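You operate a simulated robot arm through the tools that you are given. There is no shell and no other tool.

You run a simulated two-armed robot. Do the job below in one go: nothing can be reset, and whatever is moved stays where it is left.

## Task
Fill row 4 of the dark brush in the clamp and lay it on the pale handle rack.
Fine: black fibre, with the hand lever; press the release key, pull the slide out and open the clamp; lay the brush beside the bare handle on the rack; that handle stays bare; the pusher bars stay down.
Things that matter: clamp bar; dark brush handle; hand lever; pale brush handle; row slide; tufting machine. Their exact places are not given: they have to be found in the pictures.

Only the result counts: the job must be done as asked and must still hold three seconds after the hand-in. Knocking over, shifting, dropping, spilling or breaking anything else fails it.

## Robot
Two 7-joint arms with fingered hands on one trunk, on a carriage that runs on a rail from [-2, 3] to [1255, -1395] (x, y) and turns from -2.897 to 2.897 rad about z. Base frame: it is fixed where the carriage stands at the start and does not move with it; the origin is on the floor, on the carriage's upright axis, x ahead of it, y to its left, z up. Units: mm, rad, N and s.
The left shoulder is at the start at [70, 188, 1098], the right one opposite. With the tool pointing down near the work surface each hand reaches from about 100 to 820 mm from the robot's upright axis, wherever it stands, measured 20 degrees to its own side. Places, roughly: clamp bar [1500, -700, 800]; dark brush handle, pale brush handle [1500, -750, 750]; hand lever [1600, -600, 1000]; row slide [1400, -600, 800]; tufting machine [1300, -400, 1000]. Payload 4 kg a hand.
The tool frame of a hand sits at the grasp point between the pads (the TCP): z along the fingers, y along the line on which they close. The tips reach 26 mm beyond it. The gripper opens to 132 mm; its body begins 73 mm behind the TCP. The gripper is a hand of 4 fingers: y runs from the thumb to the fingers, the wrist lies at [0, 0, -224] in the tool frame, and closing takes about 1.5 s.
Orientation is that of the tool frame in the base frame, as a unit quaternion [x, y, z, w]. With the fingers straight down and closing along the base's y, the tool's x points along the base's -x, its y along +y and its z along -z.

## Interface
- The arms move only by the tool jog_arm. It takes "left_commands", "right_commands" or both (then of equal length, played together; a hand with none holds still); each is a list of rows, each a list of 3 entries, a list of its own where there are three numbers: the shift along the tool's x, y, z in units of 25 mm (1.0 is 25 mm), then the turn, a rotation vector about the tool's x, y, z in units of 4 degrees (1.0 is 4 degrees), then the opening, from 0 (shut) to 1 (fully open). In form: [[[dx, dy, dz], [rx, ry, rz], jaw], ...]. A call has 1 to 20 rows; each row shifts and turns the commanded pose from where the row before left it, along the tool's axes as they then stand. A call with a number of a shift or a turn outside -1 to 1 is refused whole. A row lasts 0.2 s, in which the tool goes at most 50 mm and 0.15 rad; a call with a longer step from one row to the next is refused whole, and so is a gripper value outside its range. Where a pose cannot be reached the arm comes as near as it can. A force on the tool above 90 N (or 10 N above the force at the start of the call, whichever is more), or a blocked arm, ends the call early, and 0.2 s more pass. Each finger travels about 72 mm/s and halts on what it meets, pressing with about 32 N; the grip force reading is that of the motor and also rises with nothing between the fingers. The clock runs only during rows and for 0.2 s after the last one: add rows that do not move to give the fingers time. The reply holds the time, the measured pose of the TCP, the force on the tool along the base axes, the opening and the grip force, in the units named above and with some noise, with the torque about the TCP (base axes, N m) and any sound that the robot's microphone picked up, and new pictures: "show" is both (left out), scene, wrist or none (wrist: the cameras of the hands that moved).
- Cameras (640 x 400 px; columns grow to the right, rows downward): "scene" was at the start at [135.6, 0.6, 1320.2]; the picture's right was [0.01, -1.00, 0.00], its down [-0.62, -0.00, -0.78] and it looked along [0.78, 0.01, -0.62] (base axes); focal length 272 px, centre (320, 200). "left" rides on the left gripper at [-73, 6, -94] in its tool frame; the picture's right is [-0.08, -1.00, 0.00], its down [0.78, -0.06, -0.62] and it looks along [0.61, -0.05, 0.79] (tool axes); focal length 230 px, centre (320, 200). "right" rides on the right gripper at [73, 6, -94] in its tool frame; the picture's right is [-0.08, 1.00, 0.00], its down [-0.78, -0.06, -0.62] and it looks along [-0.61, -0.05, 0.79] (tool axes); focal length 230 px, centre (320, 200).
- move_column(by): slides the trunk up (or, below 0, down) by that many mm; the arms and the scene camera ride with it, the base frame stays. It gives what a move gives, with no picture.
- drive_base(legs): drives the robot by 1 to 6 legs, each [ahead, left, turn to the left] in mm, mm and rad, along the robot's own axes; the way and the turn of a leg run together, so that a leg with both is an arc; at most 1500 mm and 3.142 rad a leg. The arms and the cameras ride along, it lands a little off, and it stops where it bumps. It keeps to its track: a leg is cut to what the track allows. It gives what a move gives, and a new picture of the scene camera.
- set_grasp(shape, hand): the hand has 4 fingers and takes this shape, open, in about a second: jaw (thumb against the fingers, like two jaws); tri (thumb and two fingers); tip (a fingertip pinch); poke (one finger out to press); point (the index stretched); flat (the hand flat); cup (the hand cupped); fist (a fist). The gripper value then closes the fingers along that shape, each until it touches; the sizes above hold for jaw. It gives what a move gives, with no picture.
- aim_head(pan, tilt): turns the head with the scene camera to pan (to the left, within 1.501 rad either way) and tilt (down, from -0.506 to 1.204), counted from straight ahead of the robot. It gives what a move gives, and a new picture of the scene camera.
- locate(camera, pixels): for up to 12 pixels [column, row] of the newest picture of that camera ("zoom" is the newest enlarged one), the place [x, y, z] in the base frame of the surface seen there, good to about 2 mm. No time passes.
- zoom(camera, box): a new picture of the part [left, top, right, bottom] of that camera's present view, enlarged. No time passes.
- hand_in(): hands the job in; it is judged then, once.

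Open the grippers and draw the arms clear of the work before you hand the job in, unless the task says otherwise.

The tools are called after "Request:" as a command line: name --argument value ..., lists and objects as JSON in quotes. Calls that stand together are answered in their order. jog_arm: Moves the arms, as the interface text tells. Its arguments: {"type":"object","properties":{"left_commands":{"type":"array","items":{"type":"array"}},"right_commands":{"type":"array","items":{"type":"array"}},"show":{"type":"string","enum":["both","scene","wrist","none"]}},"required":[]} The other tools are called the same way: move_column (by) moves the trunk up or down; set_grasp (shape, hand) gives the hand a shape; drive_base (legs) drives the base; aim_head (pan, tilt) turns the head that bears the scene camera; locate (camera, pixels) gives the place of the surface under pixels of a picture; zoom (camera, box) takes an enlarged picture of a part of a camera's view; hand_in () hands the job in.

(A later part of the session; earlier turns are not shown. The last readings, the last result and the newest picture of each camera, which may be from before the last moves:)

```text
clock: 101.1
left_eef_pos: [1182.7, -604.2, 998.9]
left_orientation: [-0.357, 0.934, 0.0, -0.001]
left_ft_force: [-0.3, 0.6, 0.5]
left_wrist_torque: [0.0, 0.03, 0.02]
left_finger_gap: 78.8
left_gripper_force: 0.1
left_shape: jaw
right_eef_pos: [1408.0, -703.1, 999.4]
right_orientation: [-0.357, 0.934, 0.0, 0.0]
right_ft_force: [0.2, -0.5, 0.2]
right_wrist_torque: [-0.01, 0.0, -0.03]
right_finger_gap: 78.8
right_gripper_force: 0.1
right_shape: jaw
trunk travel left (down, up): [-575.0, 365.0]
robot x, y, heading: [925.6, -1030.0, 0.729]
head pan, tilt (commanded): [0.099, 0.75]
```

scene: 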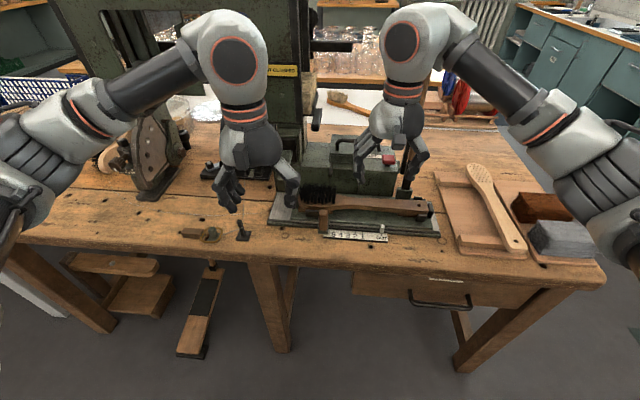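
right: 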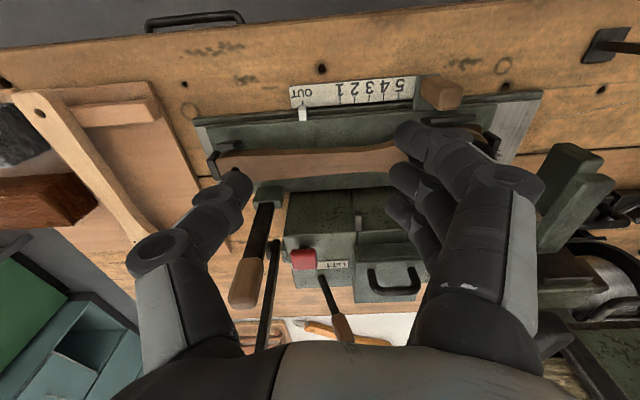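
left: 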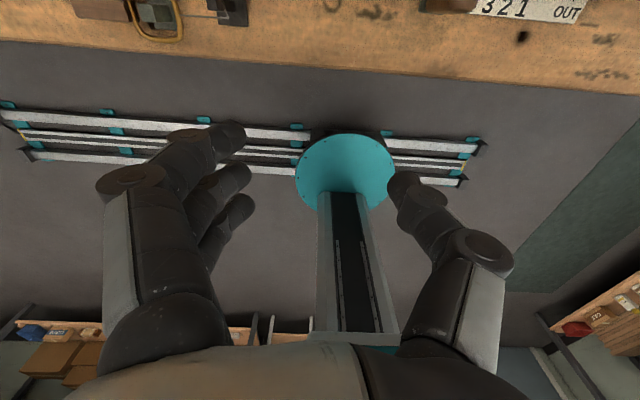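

Now I examine the rack and the pale handle at (485,205) from the scene camera.

Request:
zoom --camera "scene" --box '[420, 145, 580, 265]'

Request:
zoom --camera "right" --box '[0, 60, 260, 280]'

```text
3.33 times, centred on (500, 205) of scene
```

zoom: 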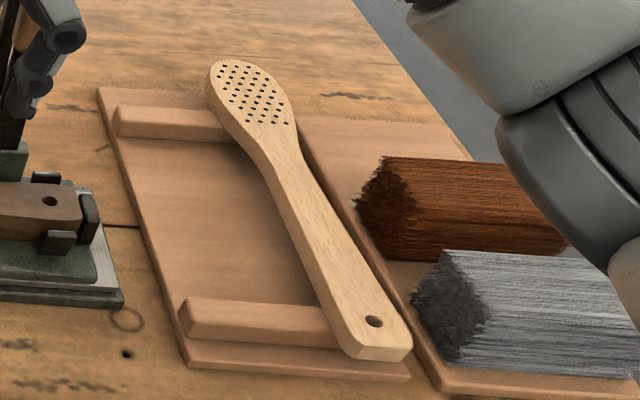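

```text
1.82 times, centred on (130, 170) of right
```

zoom: 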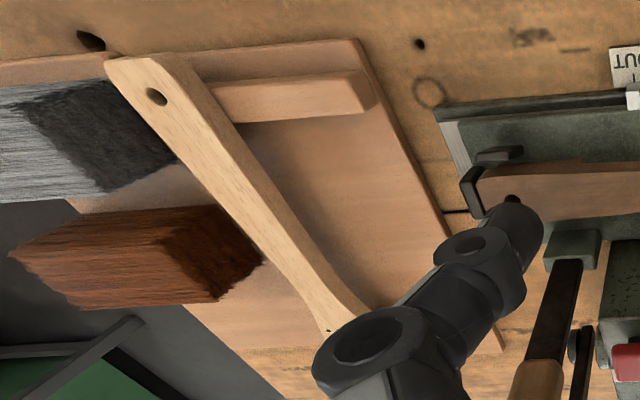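

I locate the rack battens, board corners and the pale handle outline on the scene picture.

Request:
locate --camera "scene" --pixels '[[440, 180], [466, 182], [460, 238], [502, 243], [469, 165], [467, 174], [491, 178], [516, 251], [508, 249], [526, 248], [435, 173], [461, 253]]'

Request:
locate --camera "scene" --pixels '[[526, 257], [489, 211], [480, 195], [498, 226], [470, 210], [455, 178], [480, 240], [482, 173], [500, 240], [445, 190], [470, 247], [475, 180]]'

```text
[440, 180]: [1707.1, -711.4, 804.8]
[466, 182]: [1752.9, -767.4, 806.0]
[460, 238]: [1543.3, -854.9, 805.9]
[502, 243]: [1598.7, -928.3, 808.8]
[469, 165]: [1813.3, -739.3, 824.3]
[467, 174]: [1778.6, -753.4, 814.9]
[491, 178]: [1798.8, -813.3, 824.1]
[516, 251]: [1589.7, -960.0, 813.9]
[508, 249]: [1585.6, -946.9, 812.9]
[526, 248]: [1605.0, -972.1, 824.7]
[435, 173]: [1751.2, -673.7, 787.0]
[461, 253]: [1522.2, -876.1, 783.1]
```

```text
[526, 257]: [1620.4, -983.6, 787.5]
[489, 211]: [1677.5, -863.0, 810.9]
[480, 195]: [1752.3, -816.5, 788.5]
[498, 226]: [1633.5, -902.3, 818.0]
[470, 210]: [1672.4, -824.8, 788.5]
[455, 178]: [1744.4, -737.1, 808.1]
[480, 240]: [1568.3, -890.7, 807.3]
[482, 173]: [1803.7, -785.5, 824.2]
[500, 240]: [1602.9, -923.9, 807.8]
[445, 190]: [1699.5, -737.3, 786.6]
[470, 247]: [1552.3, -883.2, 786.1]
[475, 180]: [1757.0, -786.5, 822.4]
```

The battens run s≈1672–1760 at perp ≈575 and ≈795 (top z ≈808); the pale handle lies along s≈1779 with its left head edge at 1750. I check the dark brush head's width to plan the spot beside it.

Request:
zoom --camera "scene" --box '[280, 170, 440, 260]'

Request:
zoom --camera "right" --box '[180, 60, 560, 240]'

```text
4.00 times, centred on (360, 215) of scene
```

zoom: 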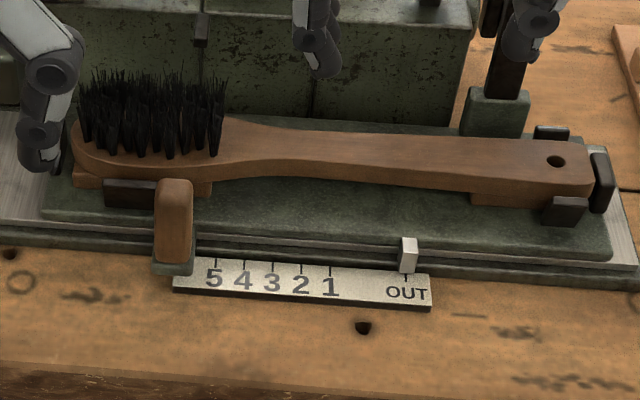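

```text
1.68 times, centred on (370, 150) of right
```

zoom: 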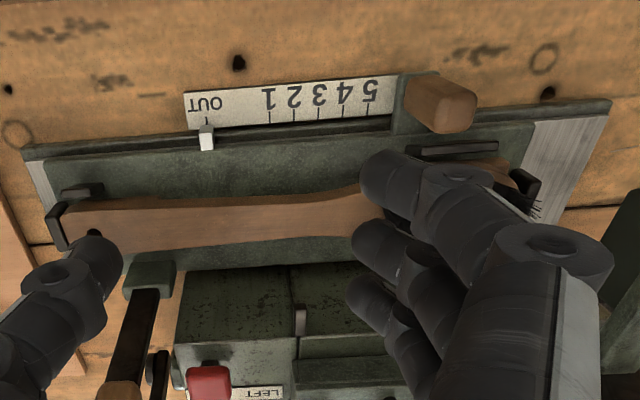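

Now I turn the right hand 80° about its axis (yaw left) at this safe height to grip across the brush handle, checking the arm can do it.

Request:
jog_arm --right_commands '[[[0, 0, 0], [0, 0, -1], 0.6], [[0, 0, 0], [0, 0, -1], 0.6], [[0, 0, 0], [0, 0, -1], 0.6], [[0, 0, 0], [0, 0, -1], 0.6], [[0, 0, 0], [0, 0, -1], 0.6], [[0, 0, 0], [0, 0, -1], 0.6], [[0, 0, 0], [0, 0, -1], 0.6], [[0, 0, 0], [0, 0, -1], 0.6], [[0, 0, 0], [0, 0, -1], 0.6], [[0, 0, 0], [0, 0, -1], 0.6], [[0, 0, 0], [0, 0, -1], 0.6], [[0, 0, 0], [0, 0, -1], 0.6], [[0, 0, 0], [0, 0, -1], 0.6], [[0, 0, 0], [0, 0, -1], 0.6], [[0, 0, 0], [0, 0, -1], 0.6], [[0, 0, 0], [0, 0, -1], 0.6], [[0, 0, 0], [0, 0, -1], 0.6], [[0, 0, 0], [0, 0, -1], 0.6], [[0, 0, 0], [0, 0, -1], 0.6], [[0, 0, 0], [0, 0, -1], 0.6]]' --show "both"

```text
clock: 105.3
left_eef_pos: [1181.7, -604.1, 998.7]
left_orientation: [-0.358, 0.934, -0.001, -0.001]
left_ft_force: [0.0, 0.0, 0.1]
left_wrist_torque: [-0.04, -0.01, -0.01]
left_finger_gap: 78.7
left_gripper_force: 0.0
left_shape: jaw
right_eef_pos: [1407.6, -702.9, 997.3]
right_orientation: [0.875, -0.485, 0.0, 0.001]
right_ft_force: [-0.9, 0.4, -0.3]
right_wrist_torque: [-0.01, -0.05, 0.02]
right_finger_gap: 78.7
right_gripper_force: 0.0
right_shape: jaw
trunk travel left (down, up): [-575.0, 365.0]
robot x, y, heading: [925.1, -1032.0, 0.728]
head pan, tilt (commanded): [0.099, 0.75]
```

scene: 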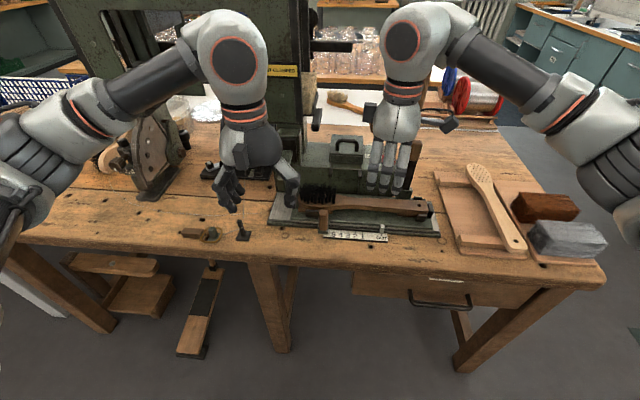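
right: 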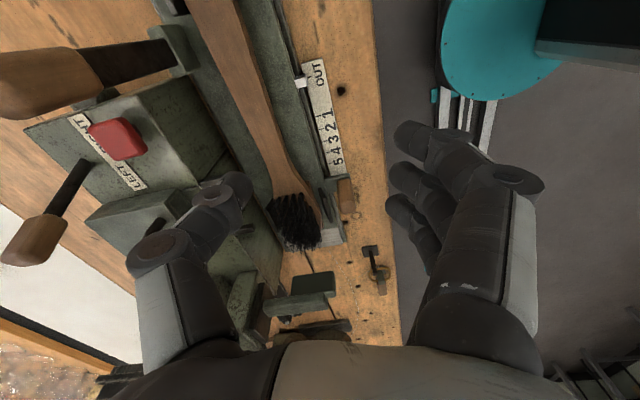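

The wrist turns fine; thumb is on the far side. I finish the last 10° and move over the brush handle at s≈1420, lowering to z≈900.

Request:
jog_arm --right_commands '[[[0, 0, 0], [0, 0, -1], 0.55], [[0, 0, 0], [0, 0, -1], 0.55], [[0, 0, 0], [0, 0, -0.5], 0.55], [[-0.59, -0.86, 0.5], [0, 0, 0], 0.55], [[-0.59, -0.86, 0.5], [0, 0, 0], 0.55], [[-0.58, -0.86, 0.5], [0, 0, 0], 0.55], [[0, 0, 0.8], [0, 0, 0], 0.55], [[0, 0, 0.8], [0, 0, 0], 0.55], [[0, 0, 0.8], [0, 0, 0], 0.55]]' --show "both"

```text
clock: 107.3
left_eef_pos: [1182.1, -604.3, 998.9]
left_orientation: [-0.357, 0.934, -0.001, -0.001]
left_ft_force: [0.2, 0.1, -0.2]
left_wrist_torque: [0.01, 0.04, 0.01]
left_finger_gap: 78.7
left_gripper_force: 0.0
left_shape: jaw
right_eef_pos: [1424.1, -627.0, 901.7]
right_orientation: [0.913, -0.408, 0.0, 0.0]
right_ft_force: [0.1, 0.3, 0.1]
right_wrist_torque: [-0.02, 0.0, 0.0]
right_finger_gap: 73.1
right_gripper_force: 0.1
right_shape: jaw
trunk travel left (down, up): [-575.0, 365.0]
robot x, y, heading: [925.5, -1029.1, 0.735]
head pan, tilt (commanded): [0.099, 0.75]
```

scene: 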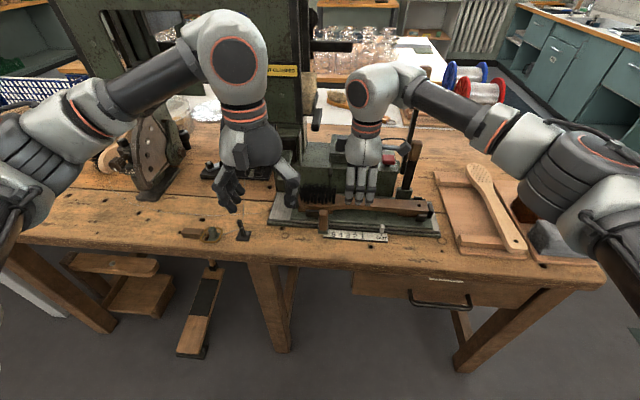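
right: 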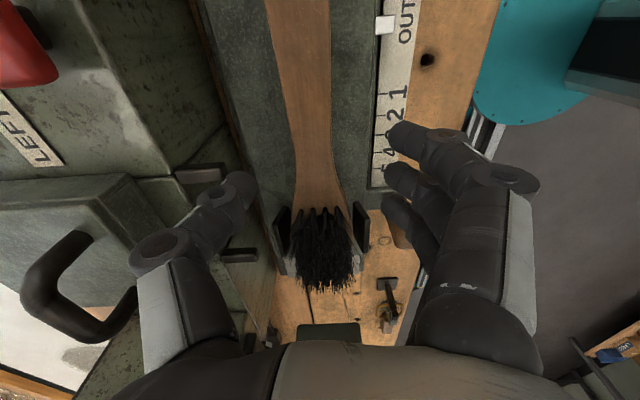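

The brush handle runs down the middle of the wrist view (315,150). I check its edges and the head's width here.

Request:
locate --camera "right" --pixels '[[283, 150], [333, 150], [290, 190], [340, 185], [292, 210], [352, 205], [283, 225], [362, 215], [277, 60], [330, 60], [225, 150], [370, 150]]'

```text
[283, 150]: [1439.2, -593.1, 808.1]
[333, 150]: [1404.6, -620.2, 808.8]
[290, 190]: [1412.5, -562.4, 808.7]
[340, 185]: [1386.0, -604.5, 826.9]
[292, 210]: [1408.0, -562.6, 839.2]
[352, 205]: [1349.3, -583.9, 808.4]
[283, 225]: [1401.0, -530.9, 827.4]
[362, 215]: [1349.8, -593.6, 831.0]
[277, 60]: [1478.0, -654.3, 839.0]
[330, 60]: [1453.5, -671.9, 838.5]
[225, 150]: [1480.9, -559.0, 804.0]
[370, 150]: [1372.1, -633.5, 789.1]
```

Handle edges are centred under the hand. I lower to TCP z≈843 in steps.

Request:
jog_arm --right_commands '[[[0, 0, 0.8], [0, 0, 0], 0.5], [[0, 0, 0.8], [0, 0, 0], 0.5], [[0, 0, 0.4], [0, 0, 0], 0.5], [[0, 0, 0.35], [0, 0, 0], 0.5]]' --show "both"

Request:
zoom --camera "scene" --box '[290, 130, 440, 250]'

```text
clock: 108.3
left_eef_pos: [1175.6, -601.9, 999.9]
left_orientation: [-0.358, 0.934, -0.001, 0.002]
left_ft_force: [0.2, 0.2, -0.3]
left_wrist_torque: [-0.03, 0.04, -0.01]
left_finger_gap: 78.6
left_gripper_force: 0.0
left_shape: jaw
right_eef_pos: [1419.3, -622.6, 843.8]
right_orientation: [0.915, -0.404, 0.0, -0.001]
right_ft_force: [-34.4, 8.4, 15.1]
right_wrist_torque: [0.23, -1.93, 1.53]
right_finger_gap: 62.8
right_gripper_force: 0.2
right_shape: jaw
trunk travel left (down, up): [-575.0, 365.0]
robot x, y, heading: [927.7, -1027.4, 0.729]
head pan, tilt (commanded): [0.099, 0.75]
```

scene: 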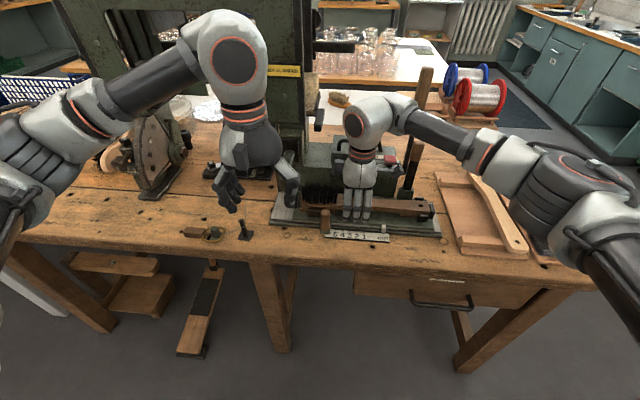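
right: 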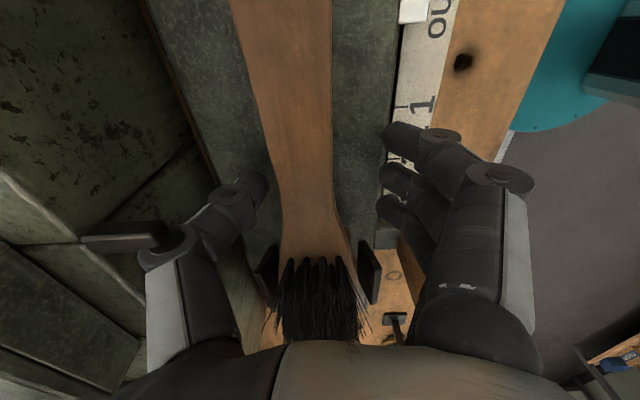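

```text
3.33 times, centred on (365, 190) of scene
```

zoom: 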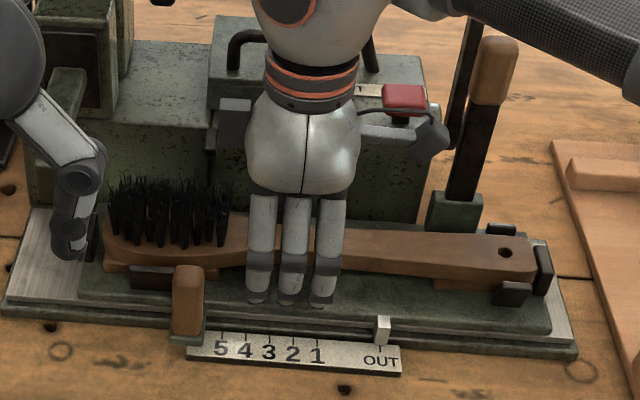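

The hand is being pushed (−34, 8, 15 N): the thumb knuckle seems to touch the machine's black latch at (130,237). I measure the latch and body before correcting.

Request:
locate --camera "right" --pixels '[[100, 237], [150, 235], [165, 228], [20, 200], [60, 215], [100, 180], [180, 240], [230, 190], [255, 180], [400, 140]]'

```text
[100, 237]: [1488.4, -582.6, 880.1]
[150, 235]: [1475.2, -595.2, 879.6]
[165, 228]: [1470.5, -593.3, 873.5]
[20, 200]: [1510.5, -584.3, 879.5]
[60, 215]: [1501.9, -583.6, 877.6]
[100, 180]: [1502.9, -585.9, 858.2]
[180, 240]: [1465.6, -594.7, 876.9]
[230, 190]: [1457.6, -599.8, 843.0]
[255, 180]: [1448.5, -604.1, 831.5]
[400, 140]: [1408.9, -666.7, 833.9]
```

The latch pin at s≈1428, perp 693–722, z 880 blocks the thumb knuckle. I lift, shift the grip 43 mm right to s≈1462, and come down again.

Request:
jog_arm --right_commands '[[[0, 0, -0.8], [0, 0, 0], 0.5], [[0, 0, -0.8], [0, 0, 0], 0.5], [[0, 0, -0.75], [0, 0, 0], 0.5], [[0.6, 0.05, 0], [0, 0, 0], 0.5], [[0.6, 0.05, 0], [0, 0, 0], 0.5], [[0.54, 0, 0], [0, 0, 0], 0.5], [[0, 0, 0.8], [0, 0, 0], 0.5]]' --show "both"

Request:
zoom --camera "scene" --box '[290, 130, 440, 250]'

```text
clock: 109.9
left_eef_pos: [1182.5, -603.6, 998.9]
left_orientation: [-0.357, 0.934, -0.001, -0.001]
left_ft_force: [0.4, 0.2, 0.1]
left_wrist_torque: [-0.03, 0.04, 0.01]
left_finger_gap: 79.0
left_gripper_force: 0.1
left_shape: jaw
right_eef_pos: [1454.0, -660.1, 882.2]
right_orientation: [0.913, -0.408, 0.0, 0.001]
right_ft_force: [-0.9, 0.2, 0.6]
right_wrist_torque: [-0.03, 0.0, 0.0]
right_finger_gap: 66.1
right_gripper_force: 0.0
right_shape: jaw
trunk travel left (down, up): [-575.0, 365.0]
robot x, y, heading: [927.7, -1028.2, 0.73]
head pan, tilt (commanded): [0.099, 0.75]
```

scene: 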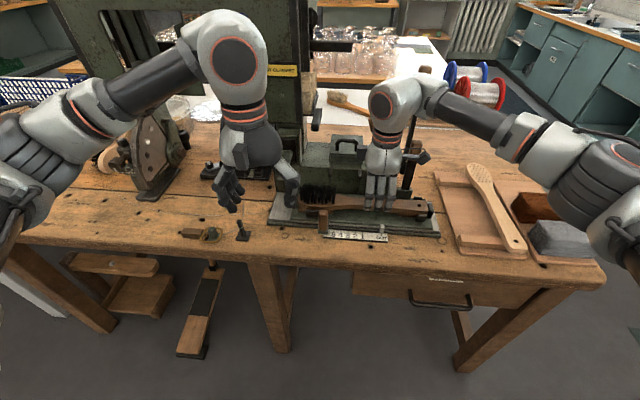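
right: 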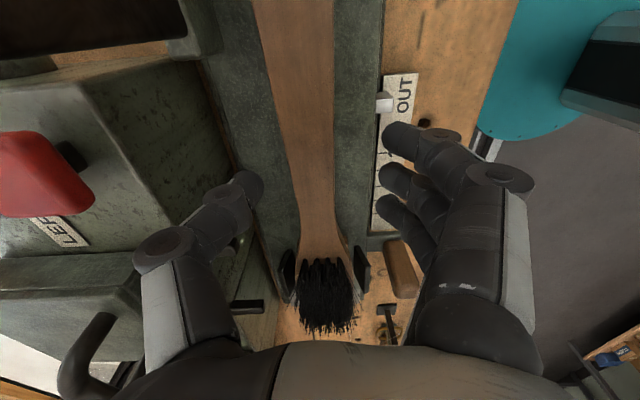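

```text
3.33 times, centred on (365, 190) of scene
```

zoom: 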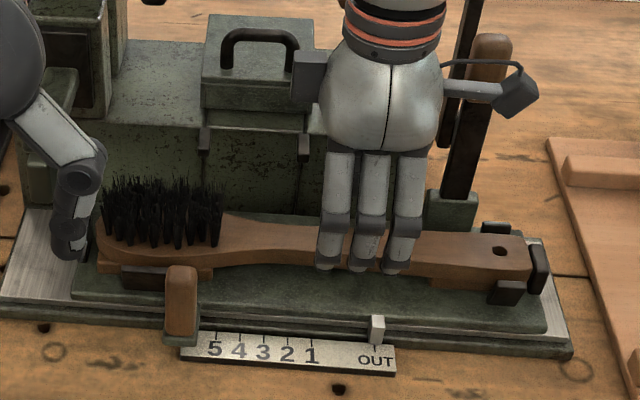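

Now the latch is clear of the thumb. I lower the remaining ~39 mm.

Request:
jog_arm --right_commands '[[[0, 0, 0.5], [0, 0, 0], 0.5], [[0, 0, 0.5], [0, 0, 0], 0.5], [[0, 0, 0.5], [0, 0, 0], 0.5], [[0, 0, 0.06], [0, 0, 0], 0.5]]' --show "wrist"

```text
clock: 110.9
left_eef_pos: [1181.0, -604.3, 999.2]
left_orientation: [-0.357, 0.934, 0.0, 0.0]
left_ft_force: [0.7, 0.0, 0.2]
left_wrist_torque: [0.0, 0.01, -0.02]
left_finger_gap: 78.5
left_gripper_force: 0.0
left_shape: jaw
right_eef_pos: [1452.3, -661.6, 843.6]
right_orientation: [0.913, -0.407, 0.0, 0.0]
right_ft_force: [0.7, 0.0, 0.6]
right_wrist_torque: [-0.01, 0.02, 0.02]
right_finger_gap: 66.0
right_gripper_force: 0.1
right_shape: jaw
trunk travel left (down, up): [-575.0, 365.0]
robot x, y, heading: [926.1, -1028.7, 0.735]
head pan, tilt (commanded): [0.099, 0.75]
```

right: 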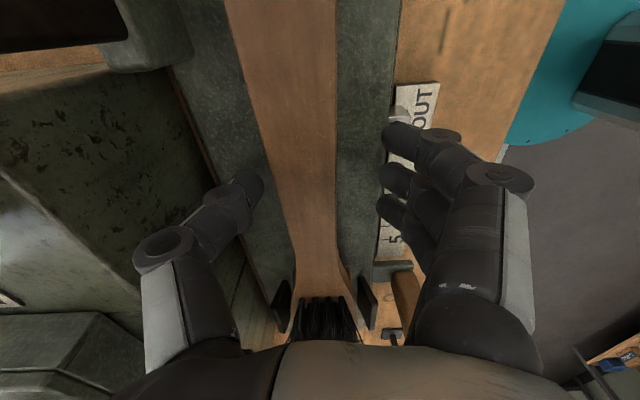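

No contact forces at z 843.6. I close the fingers on the brush handle.

Request:
jog_arm --right_commands '[[[0, 0, 0], [0, 0, 0], 0.3], [[0, 0, 0], [0, 0, 0], 0.2], [[0, 0, 0], [0, 0, 0], 0.1], [[0, 0, 0], [0, 0, 0], 0.05], [[0, 0, 0], [0, 0, 0], 0.05], [[0, 0, 0], [0, 0, 0], 0.05]]' --show "both"

```text
clock: 112.3
left_eef_pos: [1180.8, -604.1, 998.9]
left_orientation: [-0.358, 0.934, 0.001, 0.0]
left_ft_force: [-0.9, 0.4, 0.7]
left_wrist_torque: [0.02, 0.02, 0.01]
left_finger_gap: 78.7
left_gripper_force: 0.0
left_shape: jaw
right_eef_pos: [1453.0, -660.0, 843.8]
right_orientation: [0.913, -0.408, 0.0, 0.0]
right_ft_force: [0.0, 0.9, 0.1]
right_wrist_torque: [-0.02, -0.01, 0.0]
right_finger_gap: 28.0
right_gripper_force: 31.7
right_shape: jaw
trunk travel left (down, up): [-575.0, 365.0]
robot x, y, heading: [925.5, -1028.2, 0.731]
head pan, tilt (commanded): [0.099, 0.75]
```

scene: 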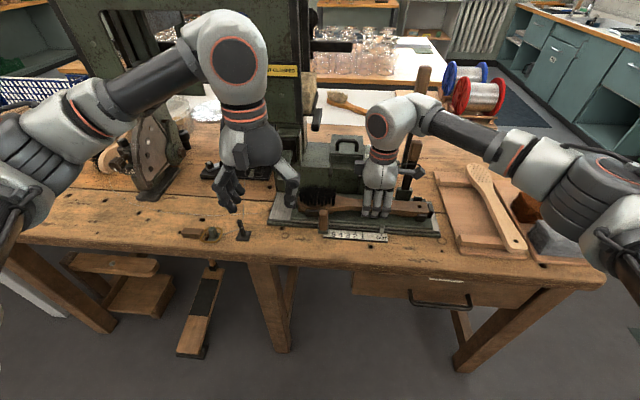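
right: 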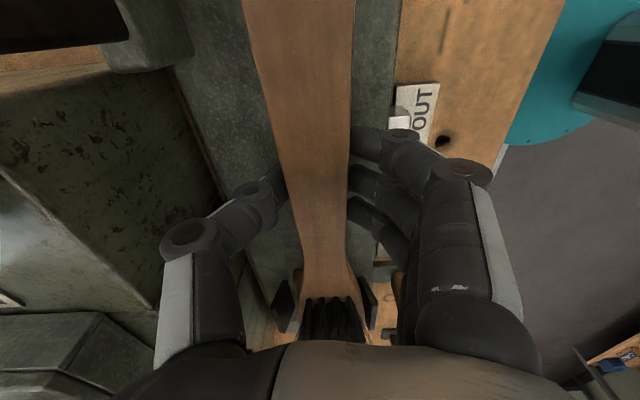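

The brush handle is gripped (gap 28 mm). I lift slowly by 30 mm.

Request:
jog_arm --right_commands '[[[0, 0, -0.3], [0, 0, 0], 0.05], [[0, 0, -0.3], [0, 0, 0], 0.05], [[0, 0, -0.3], [0, 0, 0], 0.05], [[0, 0, -0.3], [0, 0, 0], 0.05]]' --show "both"

Request:
zoom --camera "scene" --box '[280, 140, 440, 250]'

```text
clock: 113.3
left_eef_pos: [1181.3, -604.4, 1000.3]
left_orientation: [-0.358, 0.934, 0.0, -0.001]
left_ft_force: [0.4, 0.0, -0.3]
left_wrist_torque: [0.04, 0.03, 0.0]
left_finger_gap: 78.4
left_gripper_force: 0.1
left_shape: jaw
right_eef_pos: [1454.6, -659.9, 872.2]
right_orientation: [0.913, -0.408, -0.001, -0.001]
right_ft_force: [0.3, -0.8, -1.1]
right_wrist_torque: [-0.07, -0.03, 0.01]
right_finger_gap: 28.2
right_gripper_force: 31.9
right_shape: jaw
trunk travel left (down, up): [-575.0, 365.0]
robot x, y, heading: [925.4, -1030.1, 0.731]
head pan, tilt (commanded): [0.099, 0.75]
```

scene: 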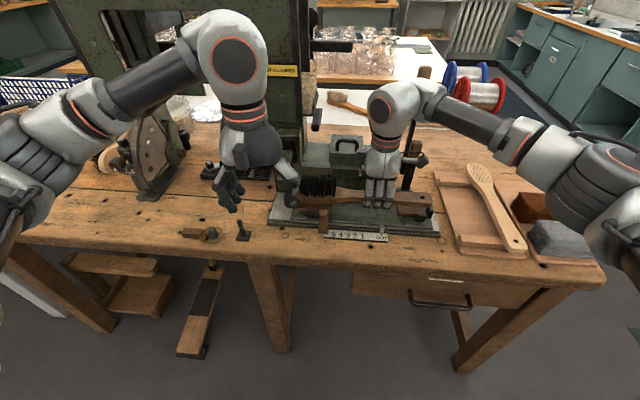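
right: 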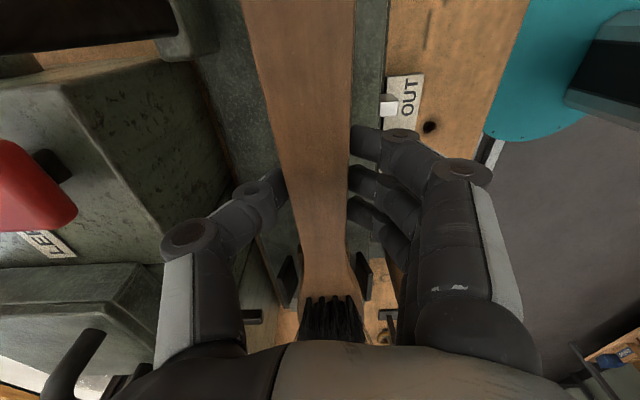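

```text
3.64 times, centred on (360, 195) of scene
```

zoom: 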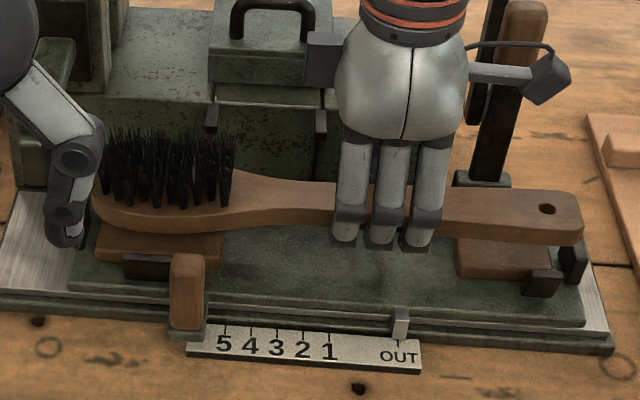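

The brush is out of the clamp and level. I lift 50 mm more and, at the same time, move the left hand back, left and up to make room.

Request:
jog_arm --left_commands '[[[0.93, 0.75, -0.6], [0, 0, 0], 0.6], [[0.93, 0.75, -0.6], [0, 0, 0], 0.6], [[0.93, 0.75, -0.6], [0, 0, 0], 0.6], [[0.93, 0.75, -0.6], [0, 0, 0], 0.6]]' --right_commands '[[[0, 0, -0.5], [0, 0, 0], 0.05], [[0, 0, -0.5], [0, 0, 0], 0.05], [[0, 0, -0.5], [0, 0, 0], 0.05], [[0, 0, -0.5], [0, 0, 0], 0.05]]' --show "both"

```text
clock: 114.3
left_eef_pos: [1060.1, -611.2, 1060.8]
left_orientation: [-0.359, 0.933, -0.001, 0.0]
left_ft_force: [0.2, 0.4, 0.1]
left_wrist_torque: [0.0, -0.06, -0.01]
left_finger_gap: 78.7
left_gripper_force: 0.2
left_shape: jaw
right_eef_pos: [1452.3, -659.3, 922.9]
right_orientation: [0.914, -0.407, 0.0, 0.0]
right_ft_force: [-0.6, -0.1, -0.7]
right_wrist_torque: [-0.02, -0.05, -0.01]
right_finger_gap: 28.2
right_gripper_force: 31.6
right_shape: jaw
trunk travel left (down, up): [-575.0, 365.0]
robot x, y, heading: [925.6, -1031.2, 0.733]
head pan, tilt (commanded): [0.099, 0.75]
```

scene: 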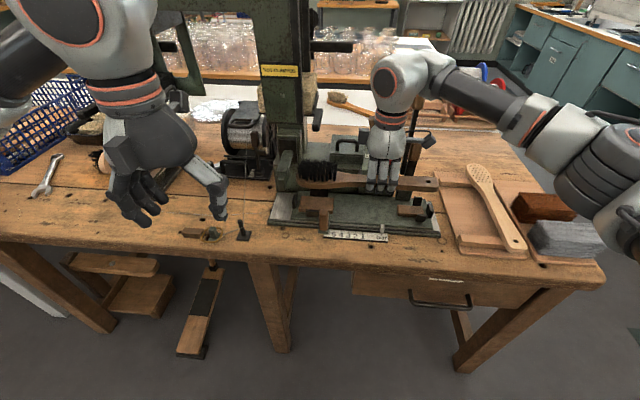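
right: 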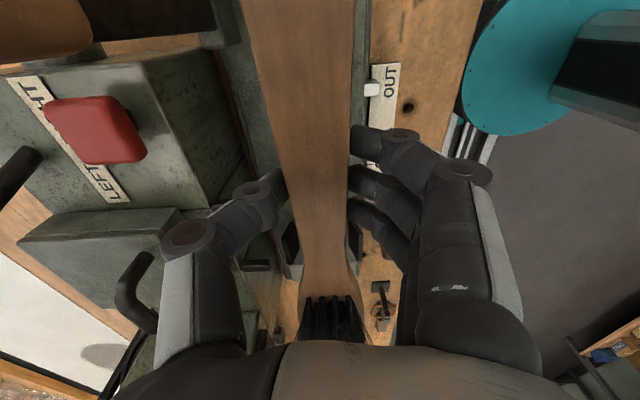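
left: 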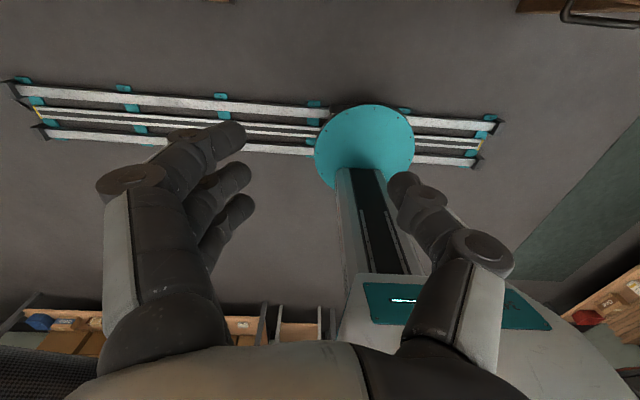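

The brush is held firmly. I retreat 180 mm toward the robot and rise a little, to have room to turn it.

Request:
jog_arm --right_commands '[[[0, 0.9, -0.2], [0, 0, 0], 0.05], [[0, 0.9, -0.2], [0, 0, 0], 0.05], [[0, 0.9, -0.2], [0, 0, 0], 0.05], [[0, 0.9, -0.2], [0, 0, 0], 0.05], [[0, 0.9, -0.2], [0, 0, 0], 0.05], [[0, 0.9, 0], [0, 0, 0], 0.05], [[0, 0.9, 0], [0, 0, 0], 0.05], [[0, 0.9, 0], [0, 0, 0], 0.05]]' --show "both"

```text
clock: 116.1
left_eef_pos: [1060.6, -611.6, 1059.7]
left_orientation: [-0.357, 0.934, 0.0, 0.0]
left_ft_force: [0.6, -0.5, -0.2]
left_wrist_torque: [-0.03, 0.0, 0.01]
left_finger_gap: 78.8
left_gripper_force: 0.1
left_shape: jaw
right_eef_pos: [1318.6, -780.6, 946.4]
right_orientation: [0.913, -0.408, 0.0, 0.0]
right_ft_force: [0.2, 0.9, -0.9]
right_wrist_torque: [-0.04, -0.02, -0.01]
right_finger_gap: 28.1
right_gripper_force: 32.0
right_shape: jaw
trunk travel left (down, up): [-575.0, 365.0]
robot x, y, heading: [928.7, -1029.5, 0.727]
head pan, tilt (commanded): [0.099, 0.75]
```

scene: 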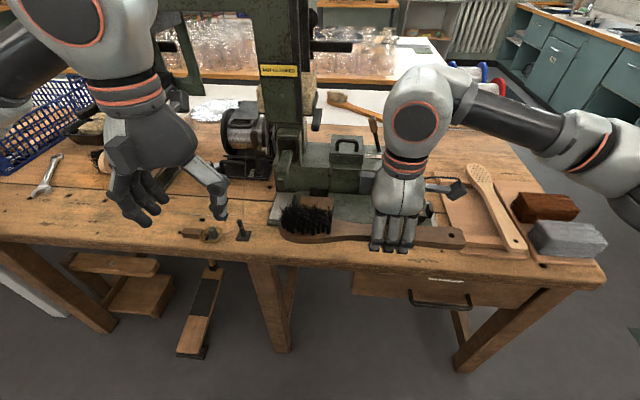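
right: 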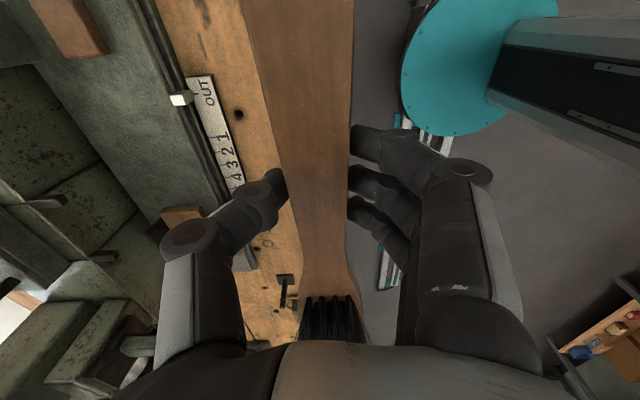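

Now I turn the brush back 80° (head swinging forward) at this height.

Request:
jog_arm --right_commands '[[[0, 0, 0], [0, 0, 1], 0.05], [[0, 0, 0], [0, 0, 1], 0.05], [[0, 0, 0], [0, 0, 1], 0.05], [[0, 0, 0], [0, 0, 1], 0.05], [[0, 0, 0], [0, 0, 1], 0.05], [[0, 0, 0], [0, 0, 1], 0.05], [[0, 0, 0], [0, 0, 1], 0.05], [[0, 0, 0], [0, 0, 1], 0.05], [[0, 0, 0], [0, 0, 1], 0.05], [[0, 0, 0], [0, 0, 1], 0.05], [[0, 0, 0], [0, 0, 1], 0.05], [[0, 0, 0], [0, 0, 1], 0.05], [[0, 0, 0], [0, 0, 1], 0.05], [[0, 0, 0], [0, 0, 1], 0.05], [[0, 0, 0], [0, 0, 1], 0.05], [[0, 0, 0], [0, 0, 1], 0.05], [[0, 0, 0], [0, 0, 1], 0.05], [[0, 0, 0], [0, 0, 1], 0.05], [[0, 0, 0], [0, 0, 1], 0.05], [[0, 0, 0], [0, 0, 1], 0.05]]' --show "both"

```text
clock: 120.3
left_eef_pos: [1061.3, -610.3, 1060.0]
left_orientation: [-0.358, 0.934, -0.001, -0.001]
left_ft_force: [-0.3, -0.5, 0.3]
left_wrist_torque: [-0.01, -0.03, -0.01]
left_finger_gap: 78.7
left_gripper_force: 0.0
left_shape: jaw
right_eef_pos: [1319.6, -781.2, 947.1]
right_orientation: [-0.437, 0.9, 0.0, 0.0]
right_ft_force: [-0.2, 0.1, -1.1]
right_wrist_torque: [-0.04, 0.08, 0.0]
right_finger_gap: 28.1
right_gripper_force: 32.0
right_shape: jaw
trunk travel left (down, up): [-575.0, 365.0]
robot x, y, heading: [927.7, -1026.5, 0.731]
head pan, tilt (commanded): [0.099, 0.75]
```

scene: 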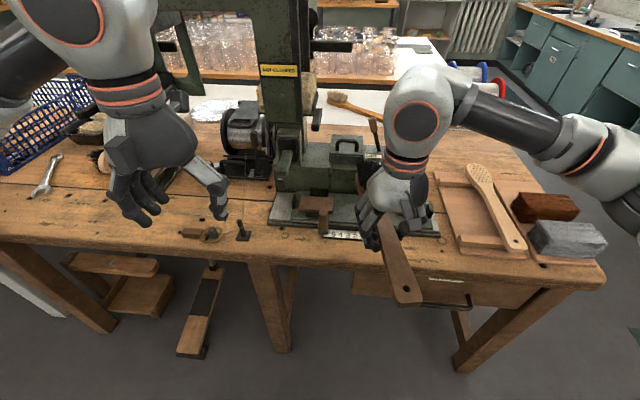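
right: 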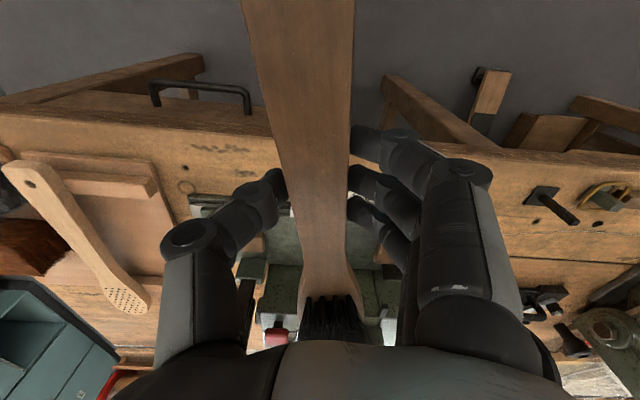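

I finish the last 10° of the turn, pull back 50 mm more, and then drive 150 mm along the rail toward the rack.

Request:
jog_arm --right_commands '[[[0, 0, 0], [0, 0, 1], 0.05], [[0, 0, 0], [0, 0, 1], 0.05], [[0, 0, 0], [0, 0, 0.5], 0.05], [[0.7, 0, 0], [0, 0, 0], 0.05], [[0.7, 0, 0], [0, 0, 0], 0.05], [[0.6, 0, 0], [0, 0, 0], 0.05]]' --show "none"

Request:
drive_base --legs '[[0, -150, 0]]'

```text
clock: 121.7
left_eef_pos: [1060.4, -611.0, 1059.5]
left_orientation: [-0.357, 0.934, 0.0, 0.0]
left_ft_force: [0.6, 0.9, 0.2]
left_wrist_torque: [0.0, 0.03, 0.01]
left_finger_gap: 78.7
left_gripper_force: 0.0
left_shape: jaw
right_eef_pos: [1281.0, -814.7, 948.2]
right_orientation: [-0.357, 0.934, 0.0, 0.002]
right_ft_force: [0.0, -0.5, -1.3]
right_wrist_torque: [-0.03, -0.01, 0.01]
right_finger_gap: 28.0
right_gripper_force: 31.9
right_shape: jaw
trunk travel left (down, up): [-575.0, 365.0]
robot x, y, heading: [927.7, -1030.3, 0.738]
head pan, tilt (commanded): [0.099, 0.75]
```

```text
clock: 123.1
left_eef_pos: [1159.1, -722.0, 1060.5]
left_orientation: [-0.358, 0.934, 0.0, 0.0]
left_ft_force: [-0.3, 0.3, 0.1]
left_wrist_torque: [-0.04, -0.01, -0.02]
left_finger_gap: 78.8
left_gripper_force: 0.0
left_shape: jaw
right_eef_pos: [1380.5, -924.7, 948.0]
right_orientation: [-0.358, 0.934, 0.001, 0.0]
right_ft_force: [-0.4, -0.2, -0.8]
right_wrist_torque: [-0.02, 0.05, 0.02]
right_finger_gap: 28.1
right_gripper_force: 32.0
right_shape: jaw
trunk travel left (down, up): [-575.0, 365.0]
robot x, y, heading: [1027.9, -1137.4, 0.731]
head pan, tilt (commanded): [0.099, 0.75]
```

scene: 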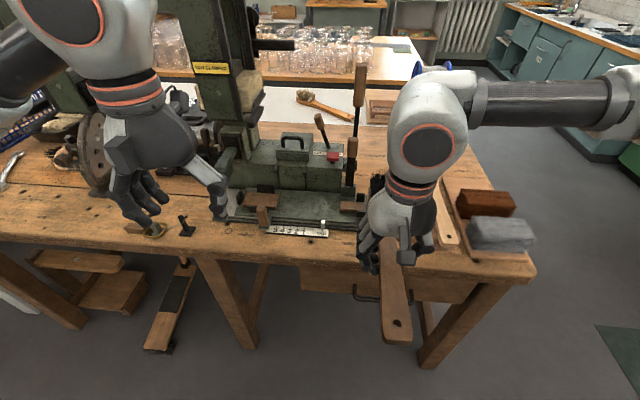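

The robot now stands at s≈1532. I move the brush 98 mm right to s≈1709, then 170 mm forward over the rack at height.

Request:
jog_arm --right_commands '[[[0, -0.8, 0], [0, 0, 0], 0.05], [[0, -0.8, 0], [0, 0, 0], 0.05], [[0, -0.8, 0], [0, 0, 0], 0.05], [[0, -0.8, 0], [0, 0, 0], 0.05], [[0, -0.74, 0], [0, 0, 0], 0.05], [[-0.85, 0, 0], [0, 0, 0], 0.05], [[-0.85, 0, 0], [0, 0, 0], 0.05], [[-0.85, 0, 0], [0, 0, 0], 0.05], [[-0.85, 0, 0], [0, 0, 0], 0.05], [[-0.85, 0, 0], [0, 0, 0], 0.05], [[-0.85, 0, 0], [0, 0, 0], 0.05], [[-0.85, 0, 0], [0, 0, 0], 0.05], [[-0.85, 0, 0], [0, 0, 0], 0.05]]' --show "both"

Request:
aim_head --pan -0.2 --tilt 0.75

```text
clock: 125.9
left_eef_pos: [1161.5, -721.1, 1060.3]
left_orientation: [-0.358, 0.934, -0.001, -0.001]
left_ft_force: [0.1, -0.4, -0.4]
left_wrist_torque: [0.0, -0.01, -0.04]
left_finger_gap: 78.7
left_gripper_force: 0.1
left_shape: jaw
right_eef_pos: [1574.1, -884.8, 947.8]
right_orientation: [-0.359, 0.934, -0.001, 0.0]
right_ft_force: [0.6, 0.0, -0.8]
right_wrist_torque: [-0.03, 0.04, 0.0]
right_finger_gap: 28.1
right_gripper_force: 32.3
right_shape: jaw
trunk travel left (down, up): [-575.0, 365.0]
robot x, y, heading: [1025.3, -1140.7, 0.738]
head pan, tilt (commanded): [0.099, 0.75]
```

scene: 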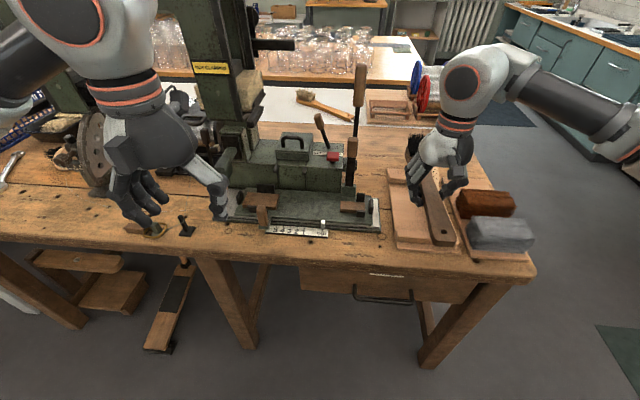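
right: 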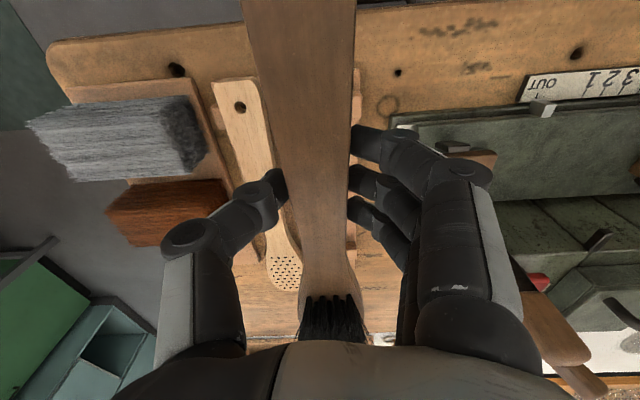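

```text
clock: 126.7
left_eef_pos: [1160.7, -722.0, 1059.2]
left_orientation: [-0.358, 0.934, 0.0, -0.001]
left_ft_force: [0.6, 0.2, 0.0]
left_wrist_torque: [-0.01, 0.0, 0.03]
left_finger_gap: 78.9
left_gripper_force: 0.1
left_shape: jaw
right_eef_pos: [1573.4, -884.5, 948.5]
right_orientation: [-0.358, 0.934, 0.0, 0.0]
right_ft_force: [-0.2, -0.4, -0.5]
right_wrist_torque: [-0.06, 0.04, 0.0]
right_finger_gap: 27.9
right_gripper_force: 31.9
right_shape: jaw
trunk travel left (down, up): [-575.0, 365.0]
robot x, y, heading: [1032.2, -1139.6, 0.733]
head pan, tilt (commanded): [-0.201, 0.75]
```

scene: 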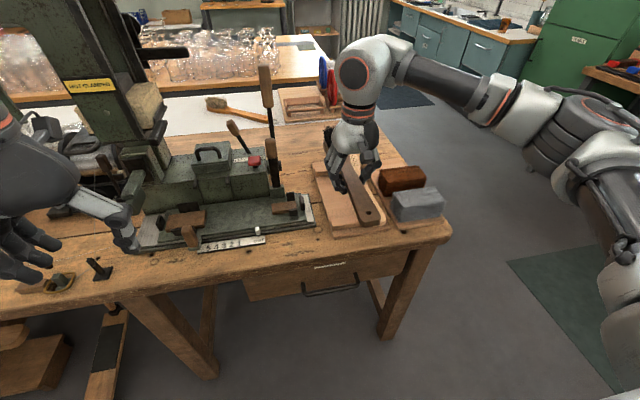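

TCP is over the rack at s≈1710. I move the remaining 90 mm forward and lower to z≈880 for a check.

Request:
jog_arm --right_commands '[[[-0.9, 0, 0], [0, 0, 0], 0.05], [[-0.9, 0, 0], [0, 0, 0], 0.05], [[-0.9, 0, 0], [0, 0, 0], 0.05], [[-0.9, 0, 0], [0, 0, 0], 0.05], [[0, 0, 0.9], [0, 0, 0], 0.05], [[0, 0, 0.9], [0, 0, 0], 0.05], [[0, 0, 0.9], [0, 0, 0], 0.05]]' --show "both"

Request:
zoom --camera "scene" --box '[280, 110, 460, 250]'

```text
clock: 128.3
left_eef_pos: [1161.4, -723.0, 1059.3]
left_orientation: [-0.359, 0.933, -0.001, 0.0]
left_ft_force: [-0.4, -0.3, -0.8]
left_wrist_torque: [0.0, -0.04, 0.01]
left_finger_gap: 78.5
left_gripper_force: 0.1
left_shape: jaw
right_eef_pos: [1639.2, -825.5, 880.3]
right_orientation: [-0.359, 0.933, 0.0, 0.0]
right_ft_force: [0.0, 0.2, -1.4]
right_wrist_torque: [-0.05, 0.04, -0.04]
right_finger_gap: 27.9
right_gripper_force: 31.8
right_shape: jaw
trunk travel left (down, up): [-575.0, 365.0]
robot x, y, heading: [1026.9, -1144.4, 0.736]
head pan, tilt (commanded): [-0.201, 0.75]
```

scene: 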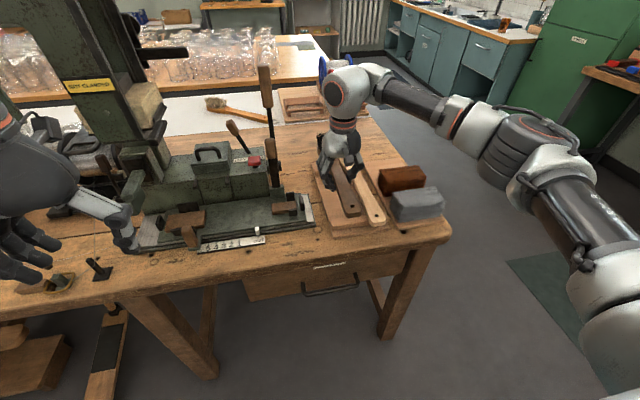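
right: 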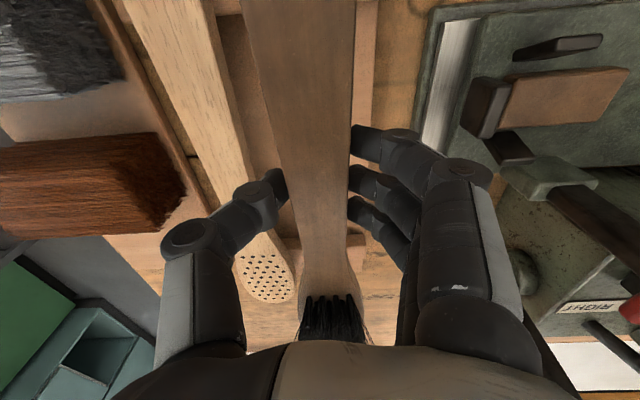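

```text
2.86 times, centred on (370, 180) of scene
```

zoom: 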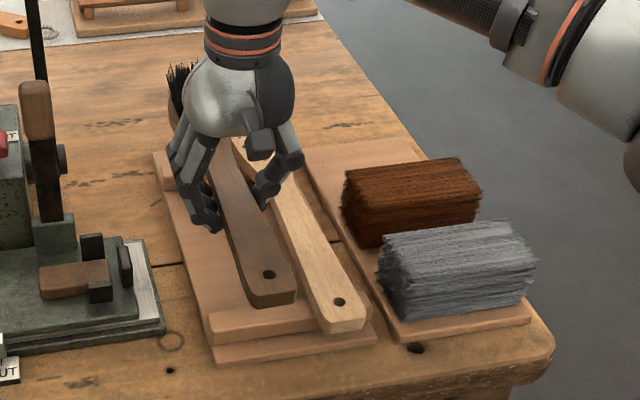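

The dark brush hangs beside the pale one. I measure the gap between both from the wrist view.

Request:
locate --camera "right" --pixels '[[232, 100], [215, 60], [290, 275], [285, 255], [245, 290], [300, 285], [355, 290], [270, 120], [352, 120], [275, 180], [310, 250], [365, 260]]'

Request:
locate --camera "zoom" --pixels '[[268, 273], [250, 295], [295, 295], [340, 300], [320, 325], [362, 320], [212, 315], [210, 330], [320, 310], [235, 200], [265, 180], [260, 145]]'

```text
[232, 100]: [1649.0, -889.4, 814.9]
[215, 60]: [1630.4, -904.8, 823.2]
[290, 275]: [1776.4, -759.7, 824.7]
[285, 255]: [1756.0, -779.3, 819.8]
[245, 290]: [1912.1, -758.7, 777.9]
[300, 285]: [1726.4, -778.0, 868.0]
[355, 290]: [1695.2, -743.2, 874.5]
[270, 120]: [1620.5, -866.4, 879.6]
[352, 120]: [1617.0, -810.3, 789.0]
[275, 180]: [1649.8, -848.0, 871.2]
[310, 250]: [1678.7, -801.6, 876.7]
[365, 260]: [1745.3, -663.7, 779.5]
```

```text
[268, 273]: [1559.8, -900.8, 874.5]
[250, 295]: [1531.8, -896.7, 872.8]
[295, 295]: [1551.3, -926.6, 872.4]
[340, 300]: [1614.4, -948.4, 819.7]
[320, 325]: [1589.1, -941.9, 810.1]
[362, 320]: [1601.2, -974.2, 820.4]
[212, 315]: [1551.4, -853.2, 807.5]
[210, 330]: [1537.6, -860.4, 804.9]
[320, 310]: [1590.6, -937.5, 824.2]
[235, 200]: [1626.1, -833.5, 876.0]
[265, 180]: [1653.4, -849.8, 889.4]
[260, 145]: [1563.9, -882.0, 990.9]
```

Gap to the pale head will be about 13 mm; I shift 4 mm left for margin and lower 44 mm.

Request:
jog_arm --right_commands '[[[0, 0.16, 0.5], [0, 0, 0], 0.05], [[0, 0, 0.5], [0, 0, 0], 0.05], [[0, 0, 0.4], [0, 0, 0], 0.05], [[0, 0, 0.36], [0, 0, 0], 0.05], [[0, 0, 0], [0, 0, 0], 0.05]]' --show "both"

Request:
zoom --camera "scene" --box '[280, 110, 460, 250]'

```text
clock: 129.5
left_eef_pos: [1161.0, -720.9, 1059.6]
left_orientation: [-0.358, 0.934, 0.0, 0.0]
left_ft_force: [0.6, 0.9, -0.4]
left_wrist_torque: [0.03, 0.0, 0.0]
left_finger_gap: 78.5
left_gripper_force: 0.1
left_shape: jaw
right_eef_pos: [1638.1, -821.2, 833.9]
right_orientation: [-0.359, 0.934, 0.0, -0.001]
right_ft_force: [0.7, 0.7, -0.7]
right_wrist_torque: [-0.08, 0.03, -0.05]
right_finger_gap: 28.2
right_gripper_force: 32.2
right_shape: jaw
trunk travel left (down, up): [-575.0, 365.0]
robot x, y, heading: [1028.0, -1138.5, 0.737]
head pan, tilt (commanded): [-0.201, 0.75]
```

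scene: 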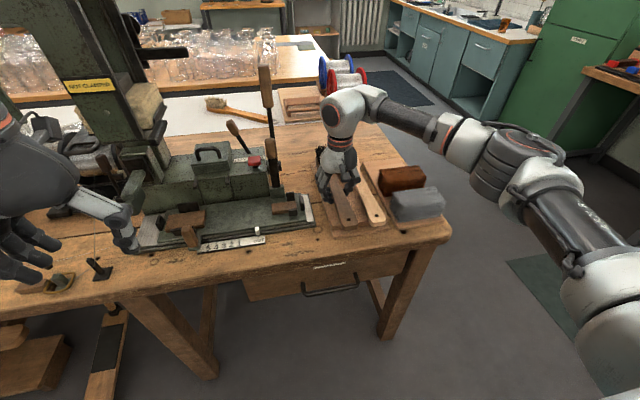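
right: 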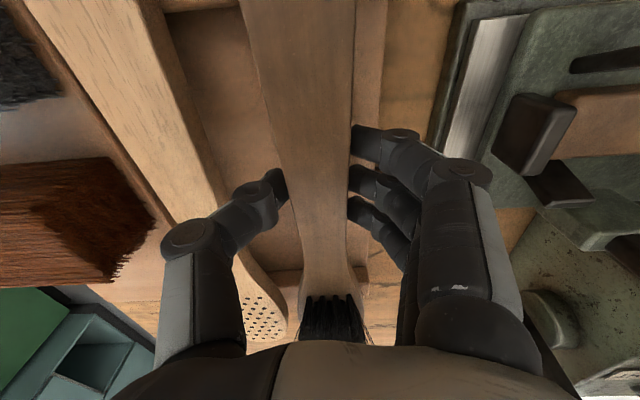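

```text
2.86 times, centred on (370, 180) of scene
```

zoom: 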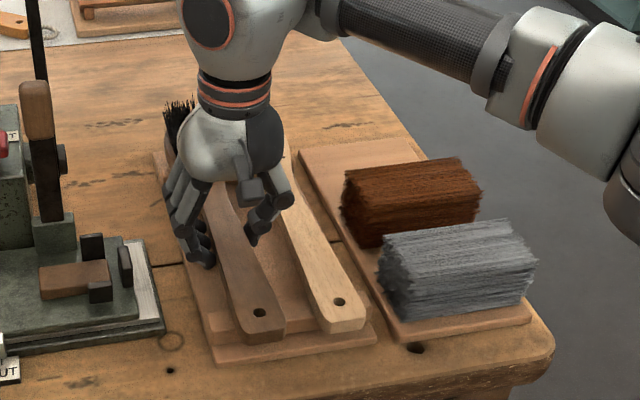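

No contact yet at z 834. I lower in 1.5 mm steps until the brush touches the battens.

Request:
jog_arm --right_commands '[[[0, 0, 0.06], [0, 0, 0], 0.05], [[0, 0, 0.06], [0, 0, 0], 0.05], [[0, 0, 0.06], [0, 0, 0], 0.05]]' --show "none"

```text
clock: 130.3
left_eef_pos: [1159.9, -721.5, 1060.5]
left_orientation: [-0.358, 0.934, -0.001, -0.001]
left_ft_force: [-1.0, 0.0, 1.2]
left_wrist_torque: [0.01, 0.0, 0.01]
left_finger_gap: 78.7
left_gripper_force: 0.0
left_shape: jaw
right_eef_pos: [1636.8, -821.0, 831.9]
right_orientation: [-0.359, 0.933, 0.0, 0.0]
right_ft_force: [0.4, 0.1, -0.9]
right_wrist_torque: [-0.01, 0.04, -0.03]
right_finger_gap: 27.9
right_gripper_force: 32.2
right_shape: jaw
trunk travel left (down, up): [-575.0, 365.0]
robot x, y, heading: [1025.8, -1141.8, 0.732]
head pan, tilt (commanded): [-0.201, 0.75]
```

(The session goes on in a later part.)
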